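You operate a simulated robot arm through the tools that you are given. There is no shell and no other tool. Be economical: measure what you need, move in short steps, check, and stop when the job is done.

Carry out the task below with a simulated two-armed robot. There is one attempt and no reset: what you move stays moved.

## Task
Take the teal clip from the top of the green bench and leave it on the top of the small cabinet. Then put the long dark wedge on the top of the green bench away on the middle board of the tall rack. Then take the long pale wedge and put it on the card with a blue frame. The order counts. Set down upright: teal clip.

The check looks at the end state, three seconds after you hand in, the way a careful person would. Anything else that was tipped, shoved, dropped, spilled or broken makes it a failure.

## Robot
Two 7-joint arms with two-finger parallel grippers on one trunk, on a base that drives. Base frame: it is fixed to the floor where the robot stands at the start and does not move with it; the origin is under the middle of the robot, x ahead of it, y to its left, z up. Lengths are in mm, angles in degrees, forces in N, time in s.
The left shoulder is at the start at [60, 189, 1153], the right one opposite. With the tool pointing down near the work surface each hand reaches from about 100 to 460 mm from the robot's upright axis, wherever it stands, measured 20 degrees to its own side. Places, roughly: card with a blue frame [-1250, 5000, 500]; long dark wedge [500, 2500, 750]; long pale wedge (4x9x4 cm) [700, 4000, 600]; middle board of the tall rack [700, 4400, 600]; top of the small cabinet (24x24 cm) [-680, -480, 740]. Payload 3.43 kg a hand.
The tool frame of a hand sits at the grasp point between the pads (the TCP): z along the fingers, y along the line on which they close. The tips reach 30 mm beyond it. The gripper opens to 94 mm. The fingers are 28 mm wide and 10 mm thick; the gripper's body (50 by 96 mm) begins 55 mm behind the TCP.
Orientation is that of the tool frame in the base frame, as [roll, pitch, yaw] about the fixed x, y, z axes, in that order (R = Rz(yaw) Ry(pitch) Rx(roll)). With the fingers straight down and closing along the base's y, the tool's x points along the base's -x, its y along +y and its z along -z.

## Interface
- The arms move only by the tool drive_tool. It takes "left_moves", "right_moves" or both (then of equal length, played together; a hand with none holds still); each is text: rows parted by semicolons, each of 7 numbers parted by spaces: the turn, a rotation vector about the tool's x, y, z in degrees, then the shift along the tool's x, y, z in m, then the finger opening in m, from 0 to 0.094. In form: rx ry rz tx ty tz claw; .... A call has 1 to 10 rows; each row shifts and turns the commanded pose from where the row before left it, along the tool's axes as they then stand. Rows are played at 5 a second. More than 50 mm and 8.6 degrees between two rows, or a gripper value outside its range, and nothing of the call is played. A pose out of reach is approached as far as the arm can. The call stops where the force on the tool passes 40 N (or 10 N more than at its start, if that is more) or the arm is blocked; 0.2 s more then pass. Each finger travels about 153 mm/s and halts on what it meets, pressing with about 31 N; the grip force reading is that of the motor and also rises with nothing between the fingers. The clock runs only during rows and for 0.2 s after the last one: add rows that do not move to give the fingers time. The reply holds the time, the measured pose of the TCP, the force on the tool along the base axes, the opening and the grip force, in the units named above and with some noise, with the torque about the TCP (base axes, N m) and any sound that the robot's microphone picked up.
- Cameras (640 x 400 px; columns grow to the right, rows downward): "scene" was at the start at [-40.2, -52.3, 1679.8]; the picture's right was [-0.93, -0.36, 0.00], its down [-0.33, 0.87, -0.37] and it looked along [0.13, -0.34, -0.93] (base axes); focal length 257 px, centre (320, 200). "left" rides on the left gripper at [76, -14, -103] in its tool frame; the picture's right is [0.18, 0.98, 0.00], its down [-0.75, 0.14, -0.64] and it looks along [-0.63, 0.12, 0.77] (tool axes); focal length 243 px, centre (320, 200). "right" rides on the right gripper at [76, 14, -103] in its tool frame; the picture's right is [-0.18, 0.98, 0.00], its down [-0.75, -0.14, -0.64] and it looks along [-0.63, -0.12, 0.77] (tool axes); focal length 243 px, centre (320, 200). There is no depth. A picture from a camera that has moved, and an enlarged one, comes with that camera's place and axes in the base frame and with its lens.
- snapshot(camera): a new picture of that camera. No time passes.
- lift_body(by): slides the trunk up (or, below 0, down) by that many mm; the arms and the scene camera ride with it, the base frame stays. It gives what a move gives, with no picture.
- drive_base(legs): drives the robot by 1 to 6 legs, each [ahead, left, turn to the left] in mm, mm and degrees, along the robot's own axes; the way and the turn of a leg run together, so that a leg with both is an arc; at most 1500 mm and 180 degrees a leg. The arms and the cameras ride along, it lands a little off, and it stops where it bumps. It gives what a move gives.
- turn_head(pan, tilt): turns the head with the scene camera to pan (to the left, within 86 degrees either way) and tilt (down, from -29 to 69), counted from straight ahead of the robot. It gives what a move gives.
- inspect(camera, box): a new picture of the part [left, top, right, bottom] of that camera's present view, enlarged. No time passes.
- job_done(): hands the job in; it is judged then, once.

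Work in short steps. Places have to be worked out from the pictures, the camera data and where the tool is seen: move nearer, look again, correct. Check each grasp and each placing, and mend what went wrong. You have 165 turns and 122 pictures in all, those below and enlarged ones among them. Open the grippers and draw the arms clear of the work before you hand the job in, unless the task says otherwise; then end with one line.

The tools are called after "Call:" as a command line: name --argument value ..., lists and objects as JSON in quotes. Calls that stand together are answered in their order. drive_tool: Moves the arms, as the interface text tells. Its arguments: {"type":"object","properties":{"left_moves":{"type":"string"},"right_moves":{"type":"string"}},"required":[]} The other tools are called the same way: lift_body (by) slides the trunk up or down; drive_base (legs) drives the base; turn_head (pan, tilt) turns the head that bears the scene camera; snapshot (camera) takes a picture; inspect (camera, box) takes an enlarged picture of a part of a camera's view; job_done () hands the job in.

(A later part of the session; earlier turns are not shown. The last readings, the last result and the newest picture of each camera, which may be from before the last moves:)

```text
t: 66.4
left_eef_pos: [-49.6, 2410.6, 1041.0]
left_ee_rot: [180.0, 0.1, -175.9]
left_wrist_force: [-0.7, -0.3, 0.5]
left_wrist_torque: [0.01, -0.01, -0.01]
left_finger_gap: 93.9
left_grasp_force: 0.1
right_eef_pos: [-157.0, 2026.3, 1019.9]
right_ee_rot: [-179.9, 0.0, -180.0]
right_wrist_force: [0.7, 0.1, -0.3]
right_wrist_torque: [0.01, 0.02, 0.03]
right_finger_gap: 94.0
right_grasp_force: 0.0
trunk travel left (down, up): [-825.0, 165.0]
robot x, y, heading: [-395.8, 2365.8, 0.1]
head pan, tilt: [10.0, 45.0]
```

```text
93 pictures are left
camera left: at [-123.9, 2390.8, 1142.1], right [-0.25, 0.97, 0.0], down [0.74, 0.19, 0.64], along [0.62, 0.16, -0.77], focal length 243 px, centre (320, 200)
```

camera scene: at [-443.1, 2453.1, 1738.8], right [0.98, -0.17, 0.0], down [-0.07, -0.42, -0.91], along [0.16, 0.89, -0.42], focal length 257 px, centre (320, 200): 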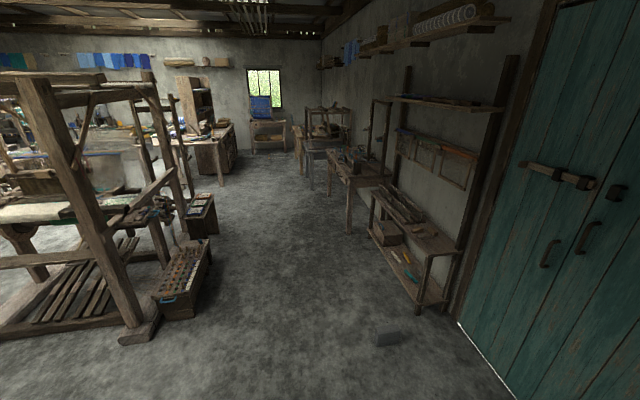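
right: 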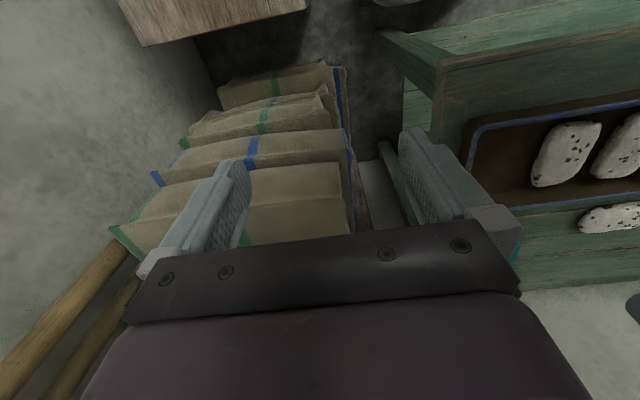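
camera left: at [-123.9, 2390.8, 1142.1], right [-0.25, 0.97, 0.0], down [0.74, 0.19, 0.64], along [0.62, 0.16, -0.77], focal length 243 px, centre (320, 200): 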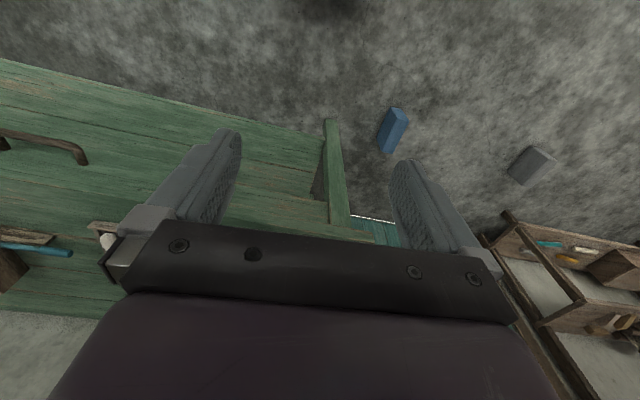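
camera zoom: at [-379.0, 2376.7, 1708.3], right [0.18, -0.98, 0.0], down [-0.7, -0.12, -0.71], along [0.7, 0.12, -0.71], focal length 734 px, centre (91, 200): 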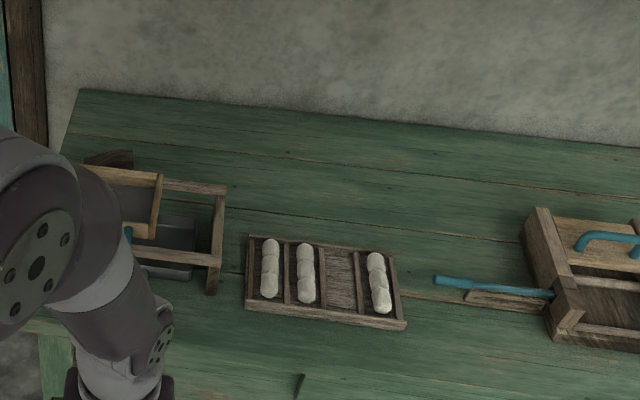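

A dark piece is visible behind the frame tray at the bench's left end. I'll drive closer, with the hand above the items.

Call:
drive_base --legs '[[400, 60, 0]]'

Call:
snapshot --camera "left"

Call:
turn_head --pan 40 --tilt 50

Call:
snapshot --camera "scene"

```text
t: 68.9
left_eef_pos: [345.8, 2470.3, 1040.4]
left_ee_rot: [-179.9, 0.1, -176.0]
left_wrist_force: [0.5, -0.4, -0.5]
left_wrist_torque: [-0.01, 0.03, 0.0]
left_finger_gap: 93.9
left_grasp_force: 0.2
right_eef_pos: [237.4, 2086.7, 1019.3]
right_ee_rot: [-180.0, 0.0, 179.9]
right_wrist_force: [-0.1, 0.6, -0.1]
right_wrist_torque: [-0.01, -0.01, -0.03]
right_finger_gap: 94.0
right_grasp_force: 0.0
trunk travel left (down, up): [-825.0, 165.0]
robot x, y, heading: [-4.2, 2421.9, -0.0]
head pan, tilt: [10.0, 45.0]
```

```text
92 pictures are left
camera left: at [272.2, 2449.4, 1142.3], right [-0.25, 0.97, 0.0], down [0.74, 0.19, 0.64], along [0.62, 0.16, -0.77], focal length 243 px, centre (320, 200)
```

left: 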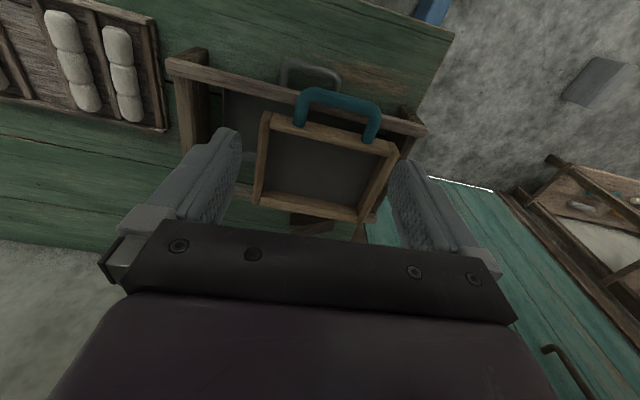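

```text
t: 69.8
left_eef_pos: [346.5, 2468.4, 1039.2]
left_ee_rot: [-180.0, 0.1, -176.2]
left_wrist_force: [0.5, 0.1, -0.7]
left_wrist_torque: [-0.01, 0.0, -0.01]
left_finger_gap: 94.1
left_grasp_force: 0.0
right_eef_pos: [237.6, 2086.0, 1019.0]
right_ee_rot: [-180.0, 0.1, 179.8]
right_wrist_force: [0.7, 0.3, -0.5]
right_wrist_torque: [-0.04, 0.0, -0.01]
right_finger_gap: 94.0
right_grasp_force: 0.0
trunk travel left (down, up): [-825.0, 165.0]
robot x, y, heading: [-2.4, 2420.5, -0.1]
head pan, tilt: [40.0, 50.0]
```

```text
91 pictures are left
camera scene: at [-3.9, 2471.4, 1701.4], right [0.64, -0.77, 0.0], down [-0.59, -0.49, -0.64], along [0.49, 0.41, -0.77], focal length 257 px, centre (320, 200)
```

scene: 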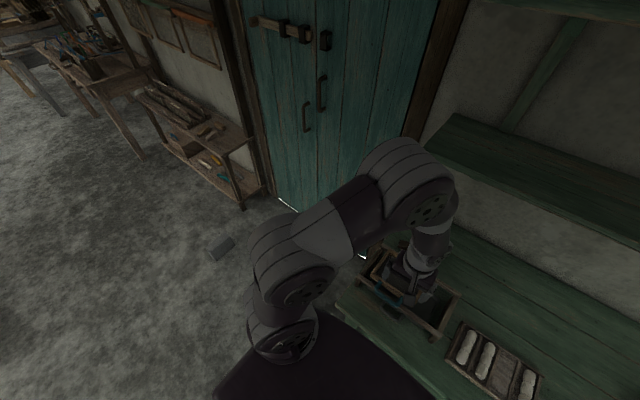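

The framed stand hides what's behind it. Moving the left hand forward at height to look past it.

Call:
drive_tool --left_moves "0 0 0 -0.045 0 0 0.094; 0 0 0 -0.045 0 0 0.094; 0 0 0 -0.045 0 0 0.094; 0 0 0 -0.045 0 0 0.094; 0 0 0 0 0 0 0.094"

Call:
snapshot --camera "left"

```text
t: 71.0
left_eef_pos: [524.5, 2482.0, 1040.6]
left_ee_rot: [-179.9, 0.2, -176.2]
left_wrist_force: [-0.4, 0.6, 1.2]
left_wrist_torque: [0.0, -0.02, -0.01]
left_finger_gap: 93.9
left_grasp_force: 0.1
right_eef_pos: [237.9, 2086.5, 1019.1]
right_ee_rot: [-179.9, 0.2, 179.9]
right_wrist_force: [0.1, 0.2, 0.0]
right_wrist_torque: [-0.01, 0.01, 0.0]
right_finger_gap: 93.8
right_grasp_force: 0.0
trunk travel left (down, up): [-825.0, 165.0]
robot x, y, heading: [-1.8, 2420.7, -0.3]
head pan, tilt: [40.0, 50.0]
```

```text
90 pictures are left
camera left: at [451.4, 2461.8, 1142.4], right [-0.25, 0.97, 0.0], down [0.74, 0.19, 0.64], along [0.62, 0.16, -0.77], focal length 243 px, centre (320, 200)
```

left: 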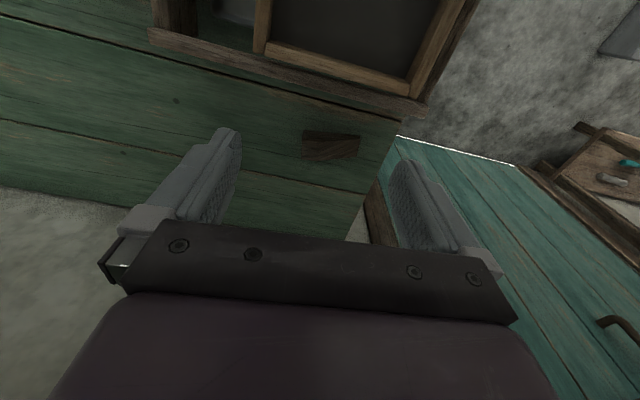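

Call:
inspect --camera "left" --box '[270, 100, 400, 190]'

```text
4.44 times, centred on (335, 145) of left
camera zoom: at [451.4, 2461.8, 1142.4], right [-0.25, 0.97, 0.0], down [0.74, 0.19, 0.64], along [0.62, 0.16, -0.77], focal length 1078 px, centre (253, 444)
```

zoom: 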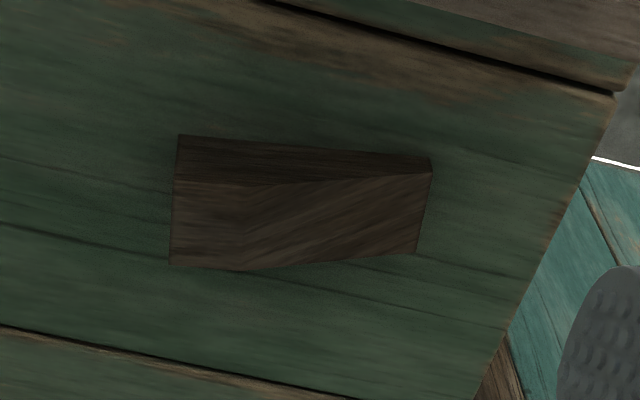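

That's the dark wedge: ~91 mm long, axis nearly along y (rotated ~8.5°), centre about (625,2522), bench z≈773. I'll drive nearer, then turn the gripper ~85° to close across its width.

Call:
drive_base --legs '[[50, 0, 0]]'

Call:
drive_tool --left_moves "0 0 8.5 0 0 0 0.06; 0 0 8.5 0 0 0 0.06; 0 0 8.5 0 0 0 0.06; 0 0 8.5 0 0 0 0.06; 0 0 8.5 0 0 0 0.06; 0 0 8.5 0 0 0 0.06; 0 0 8.5 0 0 0 0.06; 0 0 8.5 0 0 0 0.06; 0 0 8.5 0 0 0 0.06; 0 0 8.5 0 0 0 0.06"

Call:
snapshot --camera "left"

```text
t: 72.0
left_eef_pos: [573.1, 2481.7, 1041.0]
left_ee_rot: [-179.9, 0.2, -176.2]
left_wrist_force: [0.3, 0.0, 0.6]
left_wrist_torque: [0.01, 0.01, 0.0]
left_finger_gap: 93.9
left_grasp_force: 0.0
right_eef_pos: [285.3, 2086.7, 1020.7]
right_ee_rot: [180.0, 0.2, 179.8]
right_wrist_force: [-0.4, -1.0, 0.2]
right_wrist_torque: [0.02, -0.06, 0.0]
right_finger_gap: 94.0
right_grasp_force: 0.1
trunk travel left (down, up): [-825.0, 165.0]
robot x, y, heading: [45.6, 2417.7, -0.4]
head pan, tilt: [40.0, 50.0]
```

```text
t: 74.2
left_eef_pos: [575.6, 2481.7, 1040.1]
left_ee_rot: [179.9, 0.0, 98.7]
left_wrist_force: [-0.4, 0.2, -1.0]
left_wrist_torque: [0.02, -0.02, -0.02]
left_finger_gap: 59.8
left_grasp_force: 0.0
right_eef_pos: [287.9, 2086.8, 1017.8]
right_ee_rot: [-179.9, 0.0, 179.9]
right_wrist_force: [0.3, -0.9, 0.2]
right_wrist_torque: [-0.01, 0.0, 0.02]
right_finger_gap: 94.0
right_grasp_force: 0.0
trunk travel left (down, up): [-825.0, 165.0]
robot x, y, heading: [47.3, 2423.8, -0.3]
head pan, tilt: [40.0, 50.0]
```

```text
88 pictures are left
camera left: at [551.2, 2554.9, 1142.1], right [0.94, 0.33, 0.0], down [0.25, -0.72, 0.64], along [0.21, -0.61, -0.77], focal length 243 px, centre (320, 200)
```

left: 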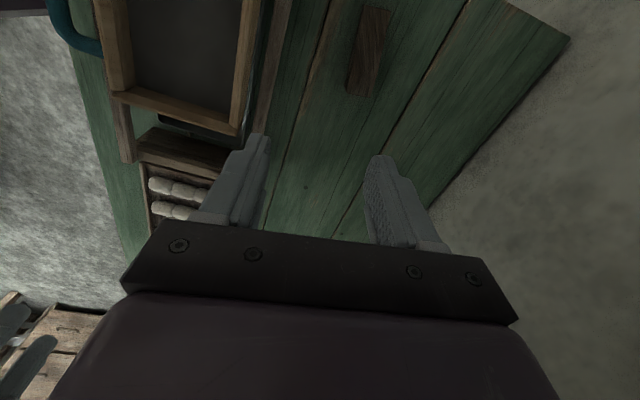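

Yaw is now 98.7°. Moving above the wedge and descending to z≈920.

Call:
drive_tool --left_moves "0 0 0 0.014 0.027 0.02 0.06; 0 0 0 0.013 0.027 0.02 0.06; 0 0 0 0 0 0.04 0.06; 0 0 0 0 0 0.04 0.06; 0 0 0 0 0 0 0.06"

Call:
snapshot --camera "left"

```text
t: 75.4
left_eef_pos: [620.4, 2515.7, 922.5]
left_ee_rot: [179.7, 0.1, 99.0]
left_wrist_force: [-1.0, 0.9, -0.5]
left_wrist_torque: [-0.01, -0.04, 0.02]
left_finger_gap: 59.9
left_grasp_force: 0.0
right_eef_pos: [284.3, 2085.8, 1020.2]
right_ee_rot: [-179.9, 0.1, 179.8]
right_wrist_force: [0.1, -0.1, -0.8]
right_wrist_torque: [-0.04, -0.04, 0.0]
right_finger_gap: 94.2
right_grasp_force: 0.0
trunk travel left (down, up): [-825.0, 165.0]
robot x, y, heading: [48.4, 2418.2, -0.3]
head pan, tilt: [40.0, 50.0]
```

```text
87 pictures are left
camera left: at [596.1, 2588.2, 1023.1], right [0.94, 0.33, 0.0], down [0.25, -0.72, 0.64], along [0.22, -0.61, -0.77], focal length 243 px, centre (320, 200)
```

left: 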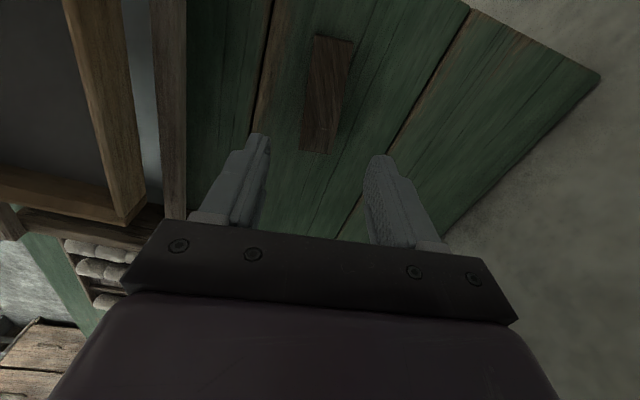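

Wedge centre refined to (626,2521). Fine shift, then descend to TCP z≈822.

Call:
drive_tool --left_moves "0 0 -2 0 0.006 0.03 0.06; 0 0 0 0 0 0.04 0.06; 0 0 0 0 0 0.03 0.06; 0 0 0 0 0 0 0.06"

Call:
snapshot --camera "left"

```text
t: 76.4
left_eef_pos: [630.5, 2519.6, 821.0]
left_ee_rot: [179.9, 0.1, 100.9]
left_wrist_force: [0.2, 0.2, 0.3]
left_wrist_torque: [0.02, -0.02, -0.05]
left_finger_gap: 60.2
left_grasp_force: 0.0
right_eef_pos: [286.4, 2085.8, 1018.1]
right_ee_rot: [-180.0, 0.0, 179.9]
right_wrist_force: [0.0, -0.3, -0.4]
right_wrist_torque: [-0.02, -0.01, 0.0]
right_finger_gap: 94.3
right_grasp_force: 0.1
trunk travel left (down, up): [-825.0, 165.0]
robot x, y, heading: [47.1, 2418.4, -0.2]
head pan, tilt: [40.0, 50.0]
```

```text
86 pictures are left
camera left: at [603.5, 2590.0, 923.2], right [0.93, 0.37, 0.0], down [0.28, -0.71, 0.64], along [0.24, -0.6, -0.77], focal length 243 px, centre (320, 200)
```

left: 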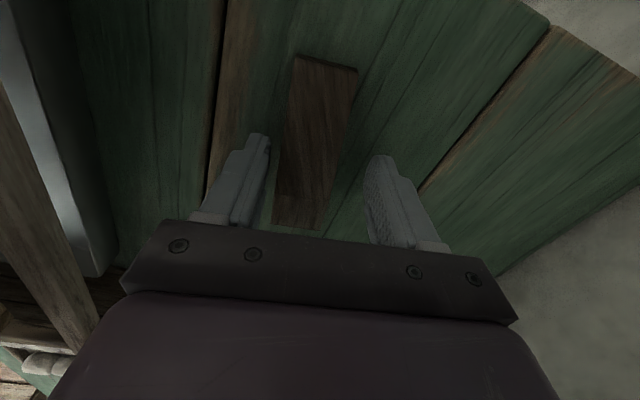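

Slight correction of −5 mm in closing direction, down 12 mm, close.

Call:
drive_tool --left_moves "0 0 0 0 -0.005 0.006 0.06; 0 0 0 0 0 0.006 0.06; 0 0 0 0 0 0 0.06; 0 0 0 0 0 0 0.04; 0 0 0 0 0 0 0.02; 0 0 0 0 0 0 0.02; 0 0 0 0 0 0 0.02"

Call:
snapshot --camera "left"

```text
t: 78.0
left_eef_pos: [625.2, 2516.1, 809.9]
left_ee_rot: [179.7, 0.1, 100.7]
left_wrist_force: [-2.5, -4.2, 16.7]
left_wrist_torque: [0.01, 0.34, 0.09]
left_finger_gap: 35.4
left_grasp_force: 31.3
right_eef_pos: [287.6, 2085.2, 1019.2]
right_ee_rot: [179.9, 0.1, 179.9]
right_wrist_force: [0.8, -0.5, 0.0]
right_wrist_torque: [0.02, -0.02, -0.04]
right_finger_gap: 93.9
right_grasp_force: 0.1
trunk travel left (down, up): [-825.0, 165.0]
robot x, y, heading: [48.5, 2419.3, -0.4]
head pan, tilt: [40.0, 50.0]
```

```text
85 pictures are left
camera left: at [598.2, 2587.3, 912.0], right [0.93, 0.37, 0.0], down [0.28, -0.71, 0.64], along [0.24, -0.6, -0.77], focal length 243 px, centre (320, 200)
```

left: 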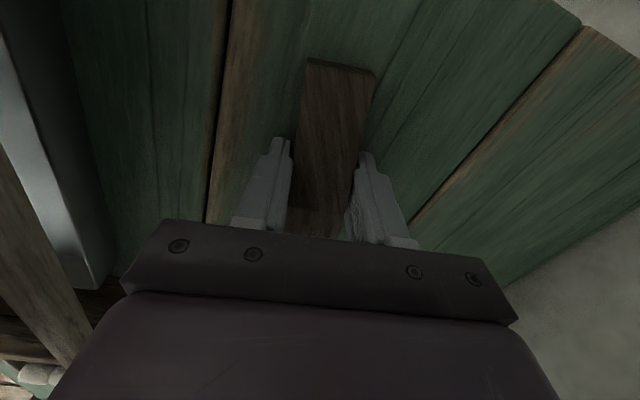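

Gripped at 35.4 mm, with the tips touching the bench (z≈780). Lifting straight up.

Call:
drive_tool --left_moves "0 0 0 0 0 -0.02 0.02; 0 0 0 0 0 -0.04 0.02; 0 0 0 0 0 -0.045 0.02; 0 0 0 0 0 -0.045 0.02; 0 0 0 0 0 -0.045 0.02; 0 0 0 0 0 -0.04 0.02; 0 0 0 0 -0.04 0 0.02; 0 0 0 0 -0.04 0 0.02; 0 0 0 0 0 0 0.02"

Call:
snapshot --camera "left"

```text
t: 80.0
left_eef_pos: [554.6, 2501.9, 1039.7]
left_ee_rot: [180.0, 0.3, 100.9]
left_wrist_force: [0.1, 0.6, -1.6]
left_wrist_torque: [-0.03, 0.05, 0.03]
left_finger_gap: 35.3
left_grasp_force: 30.5
right_eef_pos: [292.0, 2088.6, 1019.1]
right_ee_rot: [-179.9, -0.3, 179.9]
right_wrist_force: [1.2, -0.3, -0.6]
right_wrist_torque: [0.01, 0.02, 0.02]
right_finger_gap: 94.0
right_grasp_force: 0.1
trunk travel left (down, up): [-825.0, 165.0]
robot x, y, heading: [46.8, 2424.8, -0.3]
head pan, tilt: [40.0, 50.0]
```

```text
84 pictures are left
camera left: at [527.0, 2573.8, 1141.6], right [0.93, 0.37, 0.0], down [0.28, -0.71, 0.64], along [0.24, -0.6, -0.76], focal length 243 px, centre (320, 200)
```

left: 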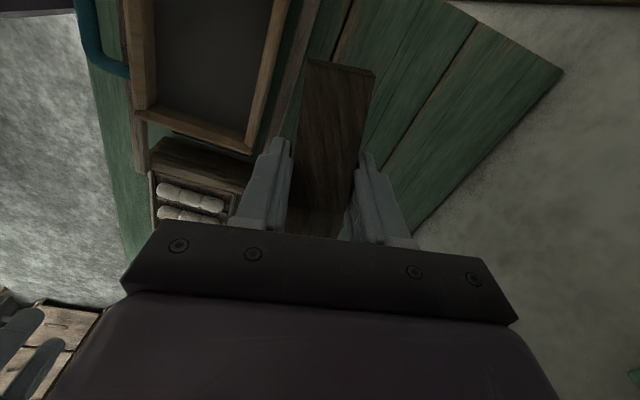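

Wedge held. Retract in x, then drive back and strafe left to the rack (avoiding the two blocks on the floor at x≈270).

Call:
drive_tool --left_moves "0 0 0 0 -0.045 0 0.02; 0 0 0 0 -0.045 0 0.02; 0 0 0 0 -0.045 0 0.02; 0 0 0 0 -0.04 0 0.02; 0 0 0 0 0 0 0.02"

Call:
drive_base --legs '[[-450, 0, 0], [0, 1000, 0], [0, 850, 0]]'

Call:
turn_head --pan 0 --tilt 40

Call:
snapshot --camera "scene"

```text
t: 81.2
left_eef_pos: [376.8, 2466.4, 1040.6]
left_ee_rot: [-180.0, 0.2, 101.0]
left_wrist_force: [0.9, 0.8, -0.3]
left_wrist_torque: [0.0, 0.02, 0.02]
left_finger_gap: 35.2
left_grasp_force: 30.9
right_eef_pos: [288.4, 2087.0, 1019.6]
right_ee_rot: [-179.9, 0.0, 179.9]
right_wrist_force: [0.9, 0.6, -0.9]
right_wrist_torque: [0.01, 0.01, -0.03]
right_finger_gap: 93.9
right_grasp_force: 0.0
trunk travel left (down, up): [-825.0, 165.0]
robot x, y, heading: [48.2, 2419.8, 0.1]
head pan, tilt: [40.0, 50.0]
```

```text
t: 92.9
left_eef_pos: [-27.7, 4331.0, 1042.5]
left_ee_rot: [179.8, 0.0, 98.5]
left_wrist_force: [0.1, -0.4, -0.5]
left_wrist_torque: [0.02, 0.0, -0.01]
left_finger_gap: 35.5
left_grasp_force: 31.2
right_eef_pos: [-130.9, 3952.8, 1019.7]
right_ee_rot: [180.0, 0.0, 177.6]
right_wrist_force: [-0.6, 0.1, -0.4]
right_wrist_torque: [-0.02, -0.01, -0.02]
right_finger_gap: 94.1
right_grasp_force: 0.0
trunk travel left (down, up): [-825.0, 165.0]
robot x, y, heading: [-356.6, 4303.4, -2.3]
head pan, tilt: [40.0, 50.0]
```

```text
t: 94.0
left_eef_pos: [-26.9, 4331.2, 1042.0]
left_ee_rot: [179.9, 0.0, 98.6]
left_wrist_force: [0.0, 0.7, -0.2]
left_wrist_torque: [0.01, -0.01, 0.03]
left_finger_gap: 35.2
left_grasp_force: 31.0
right_eef_pos: [-130.6, 3955.0, 1018.2]
right_ee_rot: [179.9, 0.0, 177.7]
right_wrist_force: [-0.6, 0.7, -0.9]
right_wrist_torque: [0.0, -0.02, 0.02]
right_finger_gap: 94.0
right_grasp_force: 0.1
trunk travel left (down, up): [-825.0, 165.0]
robot x, y, heading: [-360.1, 4296.6, -2.3]
head pan, tilt: [0.0, 40.0]
```

```text
83 pictures are left
camera scene: at [-333.6, 4298.3, 1715.5], right [-0.04, -1.0, 0.0], down [-0.64, 0.03, -0.77], along [0.77, -0.03, -0.64], focal length 257 px, centre (320, 200)
```

scene: 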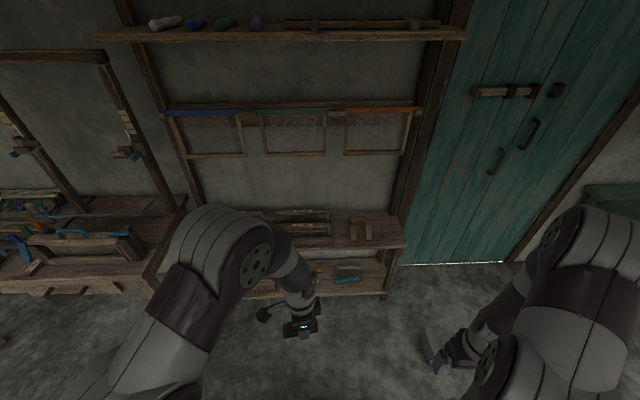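

The rack's middle board shows sticks on the left and something at (360,230), where the pale wedge should be. Zooming.

Call:
inspect --camera "scene" --box '[240, 190, 420, 305]'

```text
3.48 times, centred on (330, 248) of scene
camera zoom: at [-333.6, 4298.3, 1715.5], right [-0.04, -1.0, 0.0], down [-0.64, 0.03, -0.77], along [0.77, -0.03, -0.64], focal length 894 px, centre (285, 35)
```

zoom: 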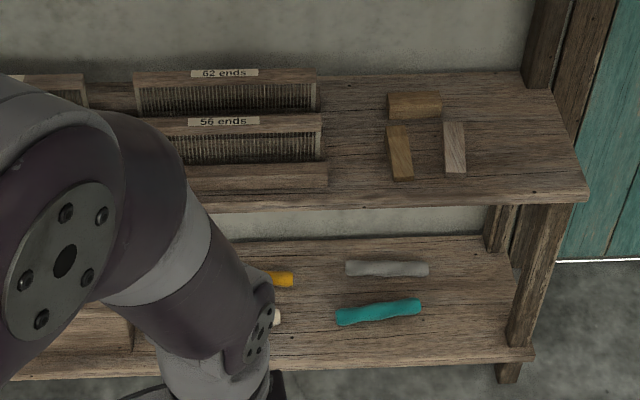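

Board z≈600 spans x≈590–890; free gap between the reeds and the brown blocks is around y 4090–4200. I'll rotate the hand back to yaw ~180 so the wedge lies along x, straighten the robot and move to y≈4080, then lower the trunk.

Call:
drive_tool --left_moves "0 0 -8.2 0 0 0 0.02; 0 0 -8.2 0 0 0 0.02; 0 0 -8.2 0 0 0 0.02; 0 0 -8.2 0 0 0 0.02; 0 0 -8.2 0 0 0 0.02; 0 0 -8.2 0 0 0 0.02; 0 0 -8.2 0 0 0 0.02; 0 0 -8.2 0 0 0 0.02; 0 0 -8.2 0 0 0 0.02; 0 0 -5.5 0 0 0 0.02"

Call:
drive_base --legs '[[0, -200, 2.2], [350, 0, 0]]'

Call:
lift_body --by -120

Call:
snapshot --camera "left"

Call:
snapshot --camera "scene"

```text
t: 96.2
left_eef_pos: [-27.0, 4330.1, 1041.7]
left_ee_rot: [-180.0, 0.1, 178.0]
left_wrist_force: [0.4, 0.4, -0.3]
left_wrist_torque: [-0.02, 0.0, -0.01]
left_finger_gap: 35.3
left_grasp_force: 30.7
right_eef_pos: [-130.9, 3954.6, 1019.2]
right_ee_rot: [179.9, 0.1, 177.7]
right_wrist_force: [-0.4, -0.9, 0.6]
right_wrist_torque: [0.0, 0.01, 0.02]
right_finger_gap: 93.9
right_grasp_force: 0.0
trunk travel left (down, up): [-825.0, 165.0]
robot x, y, heading: [-355.9, 4296.3, -2.5]
head pan, tilt: [0.0, 40.0]
```

```text
t: 99.7
left_eef_pos: [322.6, 4135.9, 1042.7]
left_ee_rot: [180.0, 0.1, 179.8]
left_wrist_force: [-0.4, -0.4, -0.4]
left_wrist_torque: [0.01, 0.0, 0.0]
left_finger_gap: 35.3
left_grasp_force: 31.0
right_eef_pos: [232.1, 3756.4, 1019.4]
right_ee_rot: [-179.9, 0.0, 179.4]
right_wrist_force: [-0.1, -1.0, -0.6]
right_wrist_torque: [0.02, 0.02, 0.02]
right_finger_gap: 94.0
right_grasp_force: 0.1
trunk travel left (down, up): [-825.0, 165.0]
robot x, y, heading: [-5.5, 4089.7, -0.6]
head pan, tilt: [0.0, 40.0]
```

```text
t: 101.2
left_eef_pos: [324.3, 4135.7, 921.2]
left_ee_rot: [-179.9, 0.2, 179.7]
left_wrist_force: [-0.3, 0.3, -0.7]
left_wrist_torque: [-0.01, 0.03, 0.0]
left_finger_gap: 35.2
left_grasp_force: 30.9
right_eef_pos: [231.5, 3757.2, 899.8]
right_ee_rot: [-179.9, 0.0, 179.5]
right_wrist_force: [-0.5, 0.0, 0.1]
right_wrist_torque: [-0.01, 0.0, -0.02]
right_finger_gap: 93.9
right_grasp_force: 0.1
trunk travel left (down, up): [-705.0, 285.0]
robot x, y, heading: [-7.2, 4093.8, -0.5]
head pan, tilt: [0.0, 40.0]
```

```text
81 pictures are left
camera left: at [248.6, 4121.8, 1023.8], right [-0.18, 0.98, 0.0], down [0.75, 0.14, 0.64], along [0.63, 0.11, -0.77], focal length 243 px, centre (320, 200)
```

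left: 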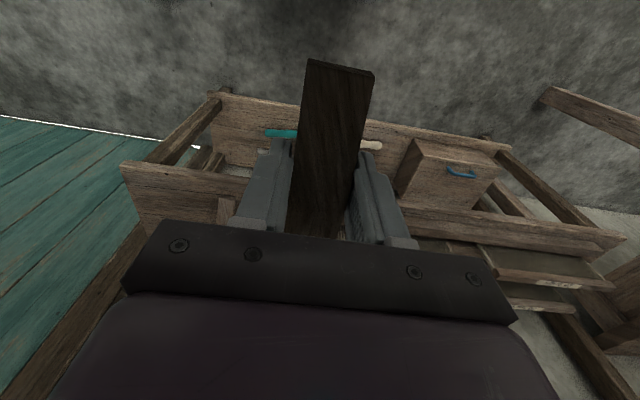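

```text
80 pictures are left
camera scene: at [18.6, 4094.5, 1595.6], right [-0.01, -1.0, 0.0], down [-0.64, 0.01, -0.77], along [0.77, -0.01, -0.64], focal length 257 px, centre (320, 200)
```

scene: 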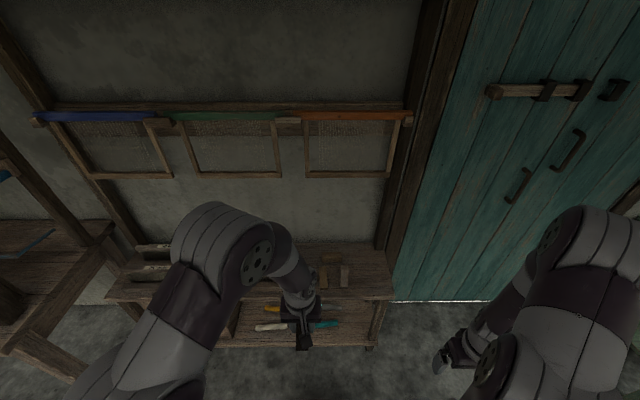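

Drive ahead 200 and view the board again.

Call:
drive_base --legs '[[200, 0, 0.5]]'

Call:
turn_head --pan 0 --tilt 50

Call:
snapshot --camera "scene"

Call:
snapshot --camera "left"

Call:
snapshot --camera "right"

```text
t: 102.8
left_eef_pos: [529.6, 4138.0, 921.9]
left_ee_rot: [-180.0, 0.1, -179.9]
left_wrist_force: [0.2, 0.1, -1.2]
left_wrist_torque: [0.03, 0.01, 0.01]
left_finger_gap: 35.2
left_grasp_force: 31.0
right_eef_pos: [439.6, 3757.6, 898.5]
right_ee_rot: [180.0, -0.1, 179.9]
right_wrist_force: [0.1, -0.4, 0.4]
right_wrist_torque: [0.03, 0.03, -0.01]
right_finger_gap: 94.1
right_grasp_force: 0.1
trunk travel left (down, up): [-705.0, 285.0]
robot x, y, heading: [201.0, 4093.0, 0.2]
head pan, tilt: [0.0, 40.0]
```

```text
t: 103.5
left_eef_pos: [527.9, 4138.3, 919.8]
left_ee_rot: [-180.0, 0.1, -180.0]
left_wrist_force: [-0.3, -0.3, -1.0]
left_wrist_torque: [-0.01, 0.0, 0.03]
left_finger_gap: 35.3
left_grasp_force: 31.2
right_eef_pos: [439.3, 3758.3, 899.1]
right_ee_rot: [-180.0, -0.1, 180.0]
right_wrist_force: [-0.3, 0.0, -0.4]
right_wrist_torque: [0.0, -0.03, 0.0]
right_finger_gap: 94.0
right_grasp_force: 0.0
trunk travel left (down, up): [-705.0, 285.0]
robot x, y, heading: [197.5, 4091.8, -0.0]
head pan, tilt: [0.0, 50.0]
```

```text
79 pictures are left
camera scene: at [215.3, 4093.5, 1581.4], right [0.0, -1.0, 0.0], down [-0.77, 0.0, -0.64], along [0.64, 0.0, -0.77], focal length 257 px, centre (320, 200)
```

scene: 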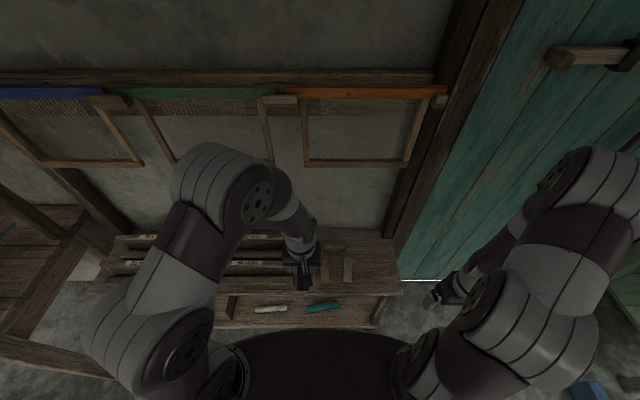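

```text
78 pictures are left
camera left: at [452.9, 4122.6, 1023.7], right [-0.19, 0.98, 0.0], down [0.75, 0.14, 0.64], along [0.63, 0.12, -0.77], focal length 243 px, centre (320, 200)
```

left: 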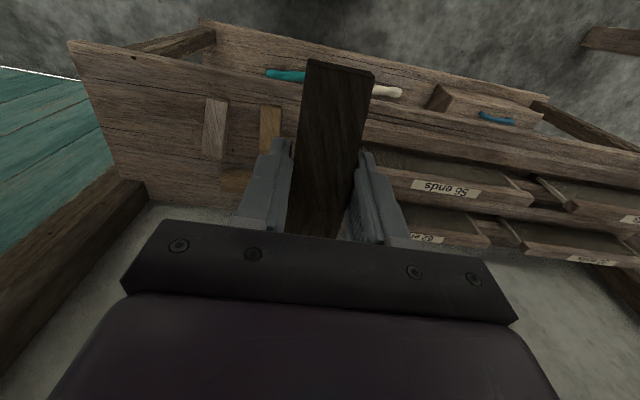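

```text
77 pictures are left
camera right: at [363.0, 3772.6, 1001.4], right [0.19, 0.98, 0.0], down [0.75, -0.14, 0.64], along [0.63, -0.12, -0.77], focal length 243 px, centre (320, 200)
```

right: 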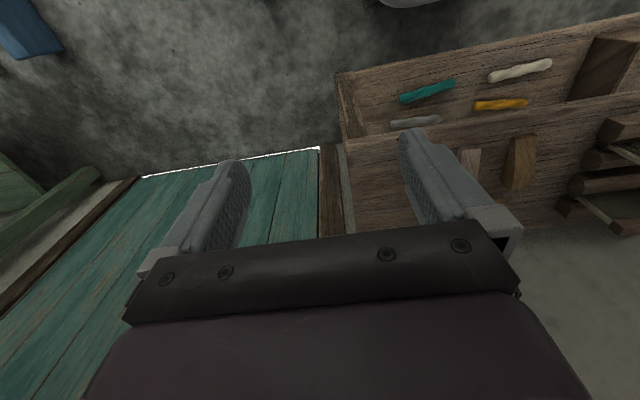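

The right portion of the board (y≈3790–3965) has more room than the gap by the reeds. I'll drive slightly closer and carry the wedge over to about (690,3875).

Call:
drive_base --legs '[[90, 0, 0]]'

Call:
drive_tool --left_moves "0 0 0 -0.02 -0.04 0 0.02; 0 0 0 -0.02 -0.04 0 0.02; 0 0 0 -0.02 -0.04 0 0.02; 0 0 0 0 -0.045 0 0.02; 0 0 0 0 -0.045 0 0.02; 0 0 0 0 -0.045 0 0.02; 0 0 0 0 0 0 0.02"

Call:
snapshot --camera "left"

Call:
snapshot --camera "scene"

```text
t: 104.7
left_eef_pos: [617.7, 4137.3, 920.4]
left_ee_rot: [180.0, 0.0, -179.9]
left_wrist_force: [0.2, 0.4, -0.9]
left_wrist_torque: [-0.03, -0.05, 0.02]
left_finger_gap: 35.0
left_grasp_force: 31.3
right_eef_pos: [529.7, 3758.1, 898.1]
right_ee_rot: [-179.9, 0.0, 179.8]
right_wrist_force: [-0.1, -0.3, -0.7]
right_wrist_torque: [-0.01, 0.02, 0.01]
right_finger_gap: 94.2
right_grasp_force: 0.1
trunk travel left (down, up): [-705.0, 285.0]
robot x, y, heading: [284.1, 4095.5, 0.2]
head pan, tilt: [0.0, 50.0]
```

```text
t: 106.2
left_eef_pos: [681.5, 3881.0, 922.6]
left_ee_rot: [-179.9, 0.1, -179.9]
left_wrist_force: [-0.3, 0.3, -0.5]
left_wrist_torque: [-0.02, -0.01, -0.01]
left_finger_gap: 35.2
left_grasp_force: 30.8
right_eef_pos: [529.1, 3757.5, 899.5]
right_ee_rot: [180.0, 0.1, 179.9]
right_wrist_force: [0.7, 0.2, 0.2]
right_wrist_torque: [-0.02, 0.04, -0.03]
right_finger_gap: 94.0
right_grasp_force: 0.1
trunk travel left (down, up): [-705.0, 285.0]
robot x, y, heading: [288.8, 4088.9, 0.1]
head pan, tilt: [0.0, 50.0]
```

```text
76 pictures are left
camera left: at [606.2, 3866.7, 1024.3], right [-0.19, 0.98, 0.0], down [0.75, 0.14, 0.64], along [0.63, 0.12, -0.77], focal length 243 px, centre (320, 200)
```

left: 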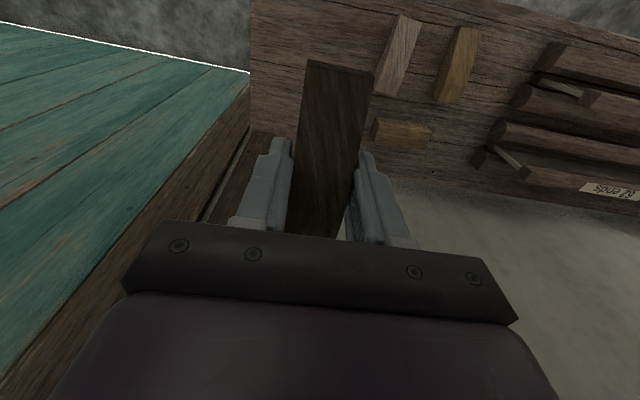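

```text
75 pictures are left
camera scene: at [304.9, 4094.2, 1581.3], right [0.0, -1.0, 0.0], down [-0.77, 0.0, -0.64], along [0.64, 0.0, -0.77], focal length 257 px, centre (320, 200)
```

scene: 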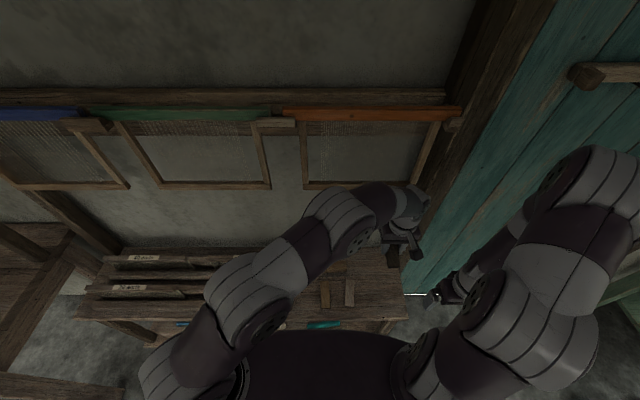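

Free span y≈3777–3975 on the board here. Lower the trunk 130, then descend with the tool.

Call:
lift_body --by -130

Call:
drive_tool --left_moves "0 0 0 -0.01 -0.006 0.03 0.02; 0 0 0 0 0 0.04 0.02; 0 0 0 0 0 0.04 0.02; 0 0 0 0 0 0.02 0.02; 0 0 0 0 0 0 0.02"

Call:
snapshot --camera "left"

```text
t: 107.8
left_eef_pos: [681.9, 3882.4, 792.0]
left_ee_rot: [-180.0, 0.2, -179.8]
left_wrist_force: [-0.5, -1.2, -0.3]
left_wrist_torque: [0.02, 0.02, -0.01]
left_finger_gap: 35.2
left_grasp_force: 30.5
right_eef_pos: [529.0, 3757.5, 769.4]
right_ee_rot: [179.9, 0.1, 180.0]
right_wrist_force: [0.3, -0.1, 0.0]
right_wrist_torque: [0.0, 0.0, -0.01]
right_finger_gap: 94.0
right_grasp_force: 0.1
trunk travel left (down, up): [-575.0, 415.0]
robot x, y, heading: [289.7, 4091.7, -0.3]
head pan, tilt: [0.0, 50.0]
```

```text
t: 109.0
left_eef_pos: [692.9, 3874.7, 662.0]
left_ee_rot: [-179.9, 0.1, -179.9]
left_wrist_force: [-0.1, -0.2, -0.4]
left_wrist_torque: [-0.02, -0.04, 0.0]
left_finger_gap: 35.5
left_grasp_force: 31.1
right_eef_pos: [530.2, 3757.0, 769.6]
right_ee_rot: [-180.0, 0.0, 179.9]
right_wrist_force: [-0.2, -0.3, 0.6]
right_wrist_torque: [-0.05, -0.01, 0.0]
right_finger_gap: 94.0
right_grasp_force: 0.1
trunk travel left (down, up): [-575.0, 415.0]
robot x, y, heading: [289.5, 4093.4, 0.2]
head pan, tilt: [0.0, 50.0]
```

```text
74 pictures are left
camera left: at [617.9, 3860.3, 763.9], right [-0.19, 0.98, 0.0], down [0.75, 0.14, 0.64], along [0.63, 0.12, -0.77], focal length 243 px, centre (320, 200)
```

left: 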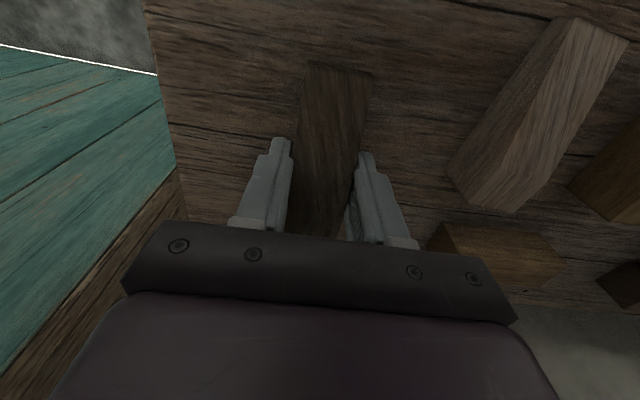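

Clear of neighbours. Stepping down to contact.

Call:
drive_tool --left_moves "0 0 0 0 0 0.008 0.02; 0 0 0 0 0 0.008 0.02; 0 0 0 0 0 0 0.02"

Call:
drive_tool --left_moves "0 0 0 0 0 0.003 0.02; 0 0 0 0 0 0.001 0.02; 0 0 0 0 0 0 0.02"

Call:
drive_tool --left_moves "0 0 0 0 0 0.003 0.02; 0 0 0 0 0 0.001 0.02; 0 0 0 0 0 0 0.02"

Call:
drive_tool --left_moves "0 0 0 0 0 0.002 0.02; 0 0 0 0 0 0.001 0.02; 0 0 0 0 0 0 0.02"

```text
t: 109.8
left_eef_pos: [692.8, 3875.1, 651.5]
left_ee_rot: [-179.6, 0.5, -179.9]
left_wrist_force: [2.2, 5.4, 31.2]
left_wrist_torque: [0.17, 0.2, -0.1]
left_finger_gap: 35.3
left_grasp_force: 31.4
right_eef_pos: [527.4, 3758.9, 770.9]
right_ee_rot: [-179.8, 0.1, 180.0]
right_wrist_force: [0.1, 0.8, 0.8]
right_wrist_torque: [0.01, -0.06, 0.02]
right_finger_gap: 94.0
right_grasp_force: 0.1
trunk travel left (down, up): [-575.0, 415.0]
robot x, y, heading: [290.0, 4094.5, -0.1]
head pan, tilt: [0.0, 50.0]
```

```text
t: 110.1
left_eef_pos: [694.3, 3874.1, 649.5]
left_ee_rot: [-179.6, 0.5, 180.0]
left_wrist_force: [-5.1, 6.2, 20.4]
left_wrist_torque: [0.3, 0.26, -0.07]
left_finger_gap: 35.2
left_grasp_force: 31.2
right_eef_pos: [529.0, 3758.7, 770.0]
right_ee_rot: [180.0, 0.1, 180.0]
right_wrist_force: [-0.3, -0.5, -0.2]
right_wrist_torque: [0.01, -0.04, 0.01]
right_finger_gap: 94.1
right_grasp_force: 0.0
trunk travel left (down, up): [-575.0, 415.0]
robot x, y, heading: [286.5, 4091.1, 0.1]
head pan, tilt: [0.0, 50.0]
stopped in row 1 (left hand): the force on the tool passed its limit (the readings are from after the stop); the commanded pose is now the measured one
```

```text
t: 110.7
left_eef_pos: [695.6, 3873.4, 651.4]
left_ee_rot: [-179.5, 0.7, -179.9]
left_wrist_force: [-8.6, 9.0, 21.2]
left_wrist_torque: [0.64, 0.86, -0.02]
left_finger_gap: 35.3
left_grasp_force: 30.9
right_eef_pos: [527.3, 3758.4, 770.0]
right_ee_rot: [-179.9, 0.2, -180.0]
right_wrist_force: [-0.3, -0.2, 0.3]
right_wrist_torque: [-0.02, 0.0, -0.03]
right_finger_gap: 94.0
right_grasp_force: 0.0
trunk travel left (down, up): [-575.0, 415.0]
robot x, y, heading: [285.7, 4095.6, -0.3]
head pan, tilt: [0.0, 50.0]
stopped in row 2 (left hand): the force on the tool passed its limit (the readings are from after the stop); the commanded pose is now the measured one
```

```text
t: 111.1
left_eef_pos: [695.6, 3873.8, 650.6]
left_ee_rot: [-179.4, 0.7, -179.7]
left_wrist_force: [-8.3, 9.1, 22.6]
left_wrist_torque: [0.82, 0.81, 0.02]
left_finger_gap: 35.7
left_grasp_force: 31.1
right_eef_pos: [527.8, 3760.3, 770.4]
right_ee_rot: [-179.9, 0.1, 179.9]
right_wrist_force: [-0.1, 0.0, -0.2]
right_wrist_torque: [0.0, -0.01, 0.03]
right_finger_gap: 93.9
right_grasp_force: 0.1
trunk travel left (down, up): [-575.0, 415.0]
robot x, y, heading: [289.5, 4094.7, -0.5]
head pan, tilt: [0.0, 50.0]
stopped in row 2 (left hand): the force on the tool passed its limit (the readings are from after the stop); the commanded pose is now the measured one
```

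Contact is at TCP ≈651 (board z≈620). Ease the pressure slightly, then open and look.

Call:
drive_tool --left_moves "0 0 0 0 0 -0.002 0.02; 0 0 0 0 0 0 0.02"

Call:
snapshot --camera "left"

```text
t: 111.7
left_eef_pos: [695.6, 3872.6, 650.5]
left_ee_rot: [-179.3, 0.7, -179.9]
left_wrist_force: [-8.0, 3.1, 11.0]
left_wrist_torque: [0.36, 0.5, 0.1]
left_finger_gap: 35.2
left_grasp_force: 31.1
right_eef_pos: [527.3, 3759.5, 771.1]
right_ee_rot: [-180.0, 0.1, 179.9]
right_wrist_force: [-0.8, -0.3, 0.1]
right_wrist_torque: [0.0, 0.01, 0.0]
right_finger_gap: 94.1
right_grasp_force: 0.1
trunk travel left (down, up): [-575.0, 415.0]
robot x, y, heading: [290.5, 4092.6, -0.0]
head pan, tilt: [0.0, 50.0]
```

```text
73 pictures are left
camera left: at [619.7, 3858.6, 751.7], right [-0.19, 0.98, -0.01], down [0.75, 0.15, 0.65], along [0.64, 0.11, -0.76], focal length 243 px, centre (320, 200)
```

left: 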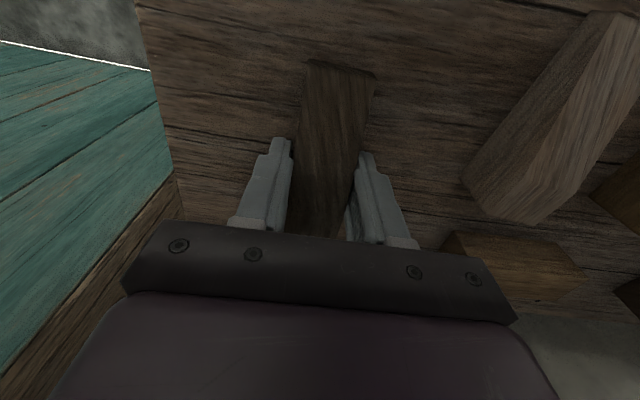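

Resting on the board. Open gently and rise.

Call:
drive_tool --left_moves "0 0 0 0 0 -0.001 0.04; 0 0 0 0 0 0 0.05; 0 0 0 0 0 0 0.06; 0 0 0 0 0 -0.02 0.06; 0 0 0 0 0 -0.04 0.06; 0 0 0 0 0 -0.045 0.06; 0 0 0 0 0 -0.045 0.06; 0 0 0 0 0 0 0.06"

Call:
snapshot --camera "left"

```text
t: 113.5
left_eef_pos: [695.8, 3875.7, 802.3]
left_ee_rot: [-179.3, 0.5, 179.9]
left_wrist_force: [0.5, 0.0, -0.2]
left_wrist_torque: [0.01, -0.02, -0.01]
left_finger_gap: 60.3
left_grasp_force: 0.0
right_eef_pos: [530.0, 3757.8, 769.0]
right_ee_rot: [180.0, 0.0, 180.0]
right_wrist_force: [0.1, 0.4, -0.2]
right_wrist_torque: [-0.05, 0.0, 0.0]
right_finger_gap: 93.8
right_grasp_force: 0.1
trunk travel left (down, up): [-575.0, 415.0]
robot x, y, heading: [290.5, 4091.2, -0.5]
head pan, tilt: [0.0, 50.0]
```

```text
72 pictures are left
camera left: at [619.3, 3861.5, 903.0], right [-0.19, 0.98, -0.01], down [0.75, 0.15, 0.65], along [0.64, 0.11, -0.76], focal length 243 px, centre (320, 200)
```

left: 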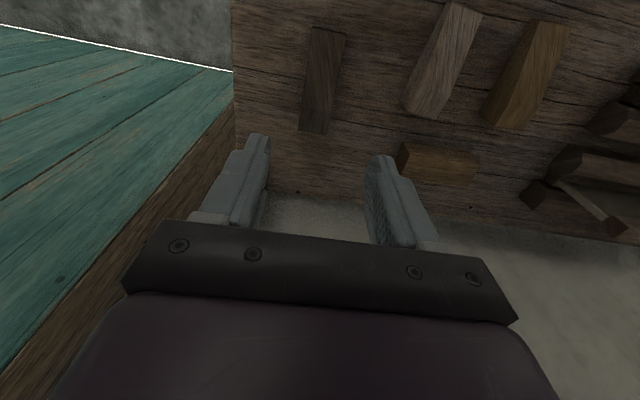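

Dark wedge rests properly. The pale wedge lies along x with centre ≈(650,3987). Move the left hand above it.

Call:
drive_tool --left_moves "0 0 0 0.013 0.037 0 0.075; 0 0 0 0.013 0.037 0 0.075; 0 0 0 0.013 0.037 0 0.075; 0.5 0 0 0 0 0.02 0.075; 0 0 0 0 0 0 0.075"

Call:
snapshot --camera "left"

```text
t: 114.7
left_eef_pos: [655.1, 3985.2, 781.5]
left_ee_rot: [-178.7, 0.7, -179.9]
left_wrist_force: [-0.7, 0.7, 0.2]
left_wrist_torque: [0.05, 0.01, -0.02]
left_finger_gap: 74.9
left_grasp_force: 0.1
right_eef_pos: [528.1, 3758.1, 769.0]
right_ee_rot: [180.0, 0.0, 180.0]
right_wrist_force: [-0.1, 0.5, 0.5]
right_wrist_torque: [0.02, 0.01, 0.0]
right_finger_gap: 93.9
right_grasp_force: 0.2
trunk travel left (down, up): [-575.0, 415.0]
robot x, y, heading: [286.1, 4093.2, -0.3]
head pan, tilt: [0.0, 50.0]
```

```text
71 pictures are left
camera left: at [579.0, 3972.7, 882.1], right [-0.19, 0.98, -0.02], down [0.75, 0.16, 0.65], along [0.64, 0.1, -0.76], focal length 243 px, centre (320, 200)
```

left: 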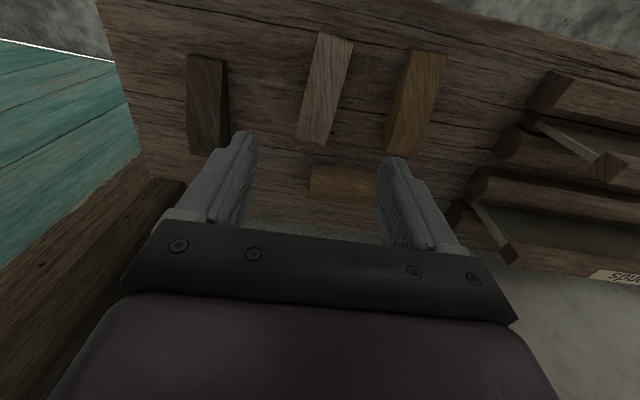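

Level the tool, small yaw and −3 mm y correction, descend to z≈668.

Call:
drive_tool --left_moves "-1.2 -0.7 2.5 0.003 -0.003 0.03 0.065; 0 0 0 0 0 0.04 0.065; 0 0 0 0 0 0.04 0.065; 0 0 0 0 0 0 0.065"

Call:
snapshot --camera "left"

```text
t: 115.7
left_eef_pos: [656.9, 3979.6, 669.8]
left_ee_rot: [180.0, 1.4, 177.7]
left_wrist_force: [1.0, 0.2, -0.6]
left_wrist_torque: [0.01, 0.03, 0.02]
left_finger_gap: 65.0
left_grasp_force: 0.0
right_eef_pos: [528.8, 3758.6, 769.1]
right_ee_rot: [-179.9, 0.0, -180.0]
right_wrist_force: [0.5, 0.1, 0.2]
right_wrist_torque: [0.0, -0.03, 0.01]
right_finger_gap: 94.0
right_grasp_force: 0.0
trunk travel left (down, up): [-575.0, 415.0]
robot x, y, heading: [290.7, 4095.7, -0.3]
head pan, tilt: [0.0, 50.0]
```

```text
70 pictures are left
camera left: at [579.1, 3968.3, 769.8], right [-0.14, 0.99, 0.0], down [0.74, 0.11, 0.66], along [0.65, 0.09, -0.75], focal length 243 px, centre (320, 200)
```

left: 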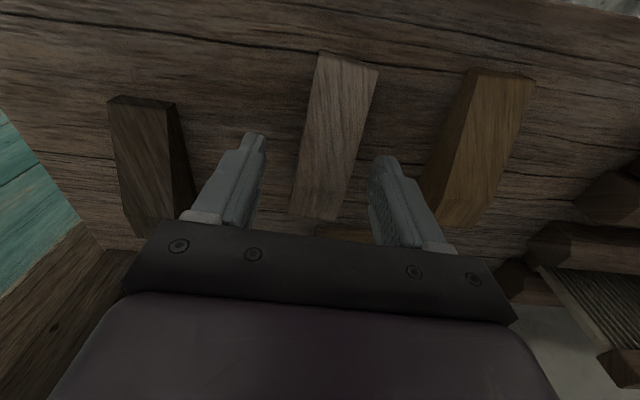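

Correct +4 mm y, small pitch/yaw, down 15 mm, close.

Call:
drive_tool --left_moves "0 1.4 1.3 0.002 0.004 0.008 0.065; 0 0 0 0 0 0.007 0.065; 0 0 0 0 0 0 0.065; 0 0 0 0 0 0 0.04; 0 0 0 0 0 0 0.02; 0 0 0 0 0 0 0.02; 0 0 0 0 0 0 0.02"

Call:
snapshot --camera "left"

```text
t: 117.3
left_eef_pos: [654.7, 3985.5, 655.0]
left_ee_rot: [179.8, 0.0, 176.4]
left_wrist_force: [-0.9, -0.1, 0.0]
left_wrist_torque: [-0.01, 0.03, 0.0]
left_finger_gap: 35.5
left_grasp_force: 30.8
right_eef_pos: [529.0, 3758.3, 769.4]
right_ee_rot: [-180.0, 0.0, -180.0]
right_wrist_force: [-0.3, 0.0, -0.4]
right_wrist_torque: [0.02, -0.01, 0.03]
right_finger_gap: 94.2
right_grasp_force: 0.0
trunk travel left (down, up): [-575.0, 415.0]
robot x, y, heading: [285.8, 4094.3, -0.1]
head pan, tilt: [0.0, 50.0]
```

```text
69 pictures are left
camera left: at [578.8, 3974.5, 756.8], right [-0.12, 0.99, 0.0], down [0.76, 0.09, 0.64], along [0.64, 0.08, -0.77], focal length 243 px, centre (320, 200)
```

left: 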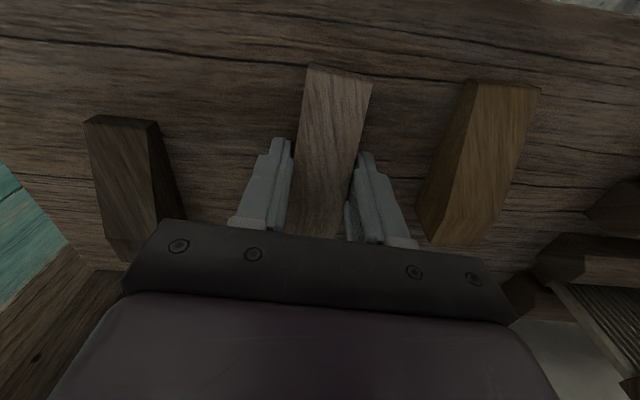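

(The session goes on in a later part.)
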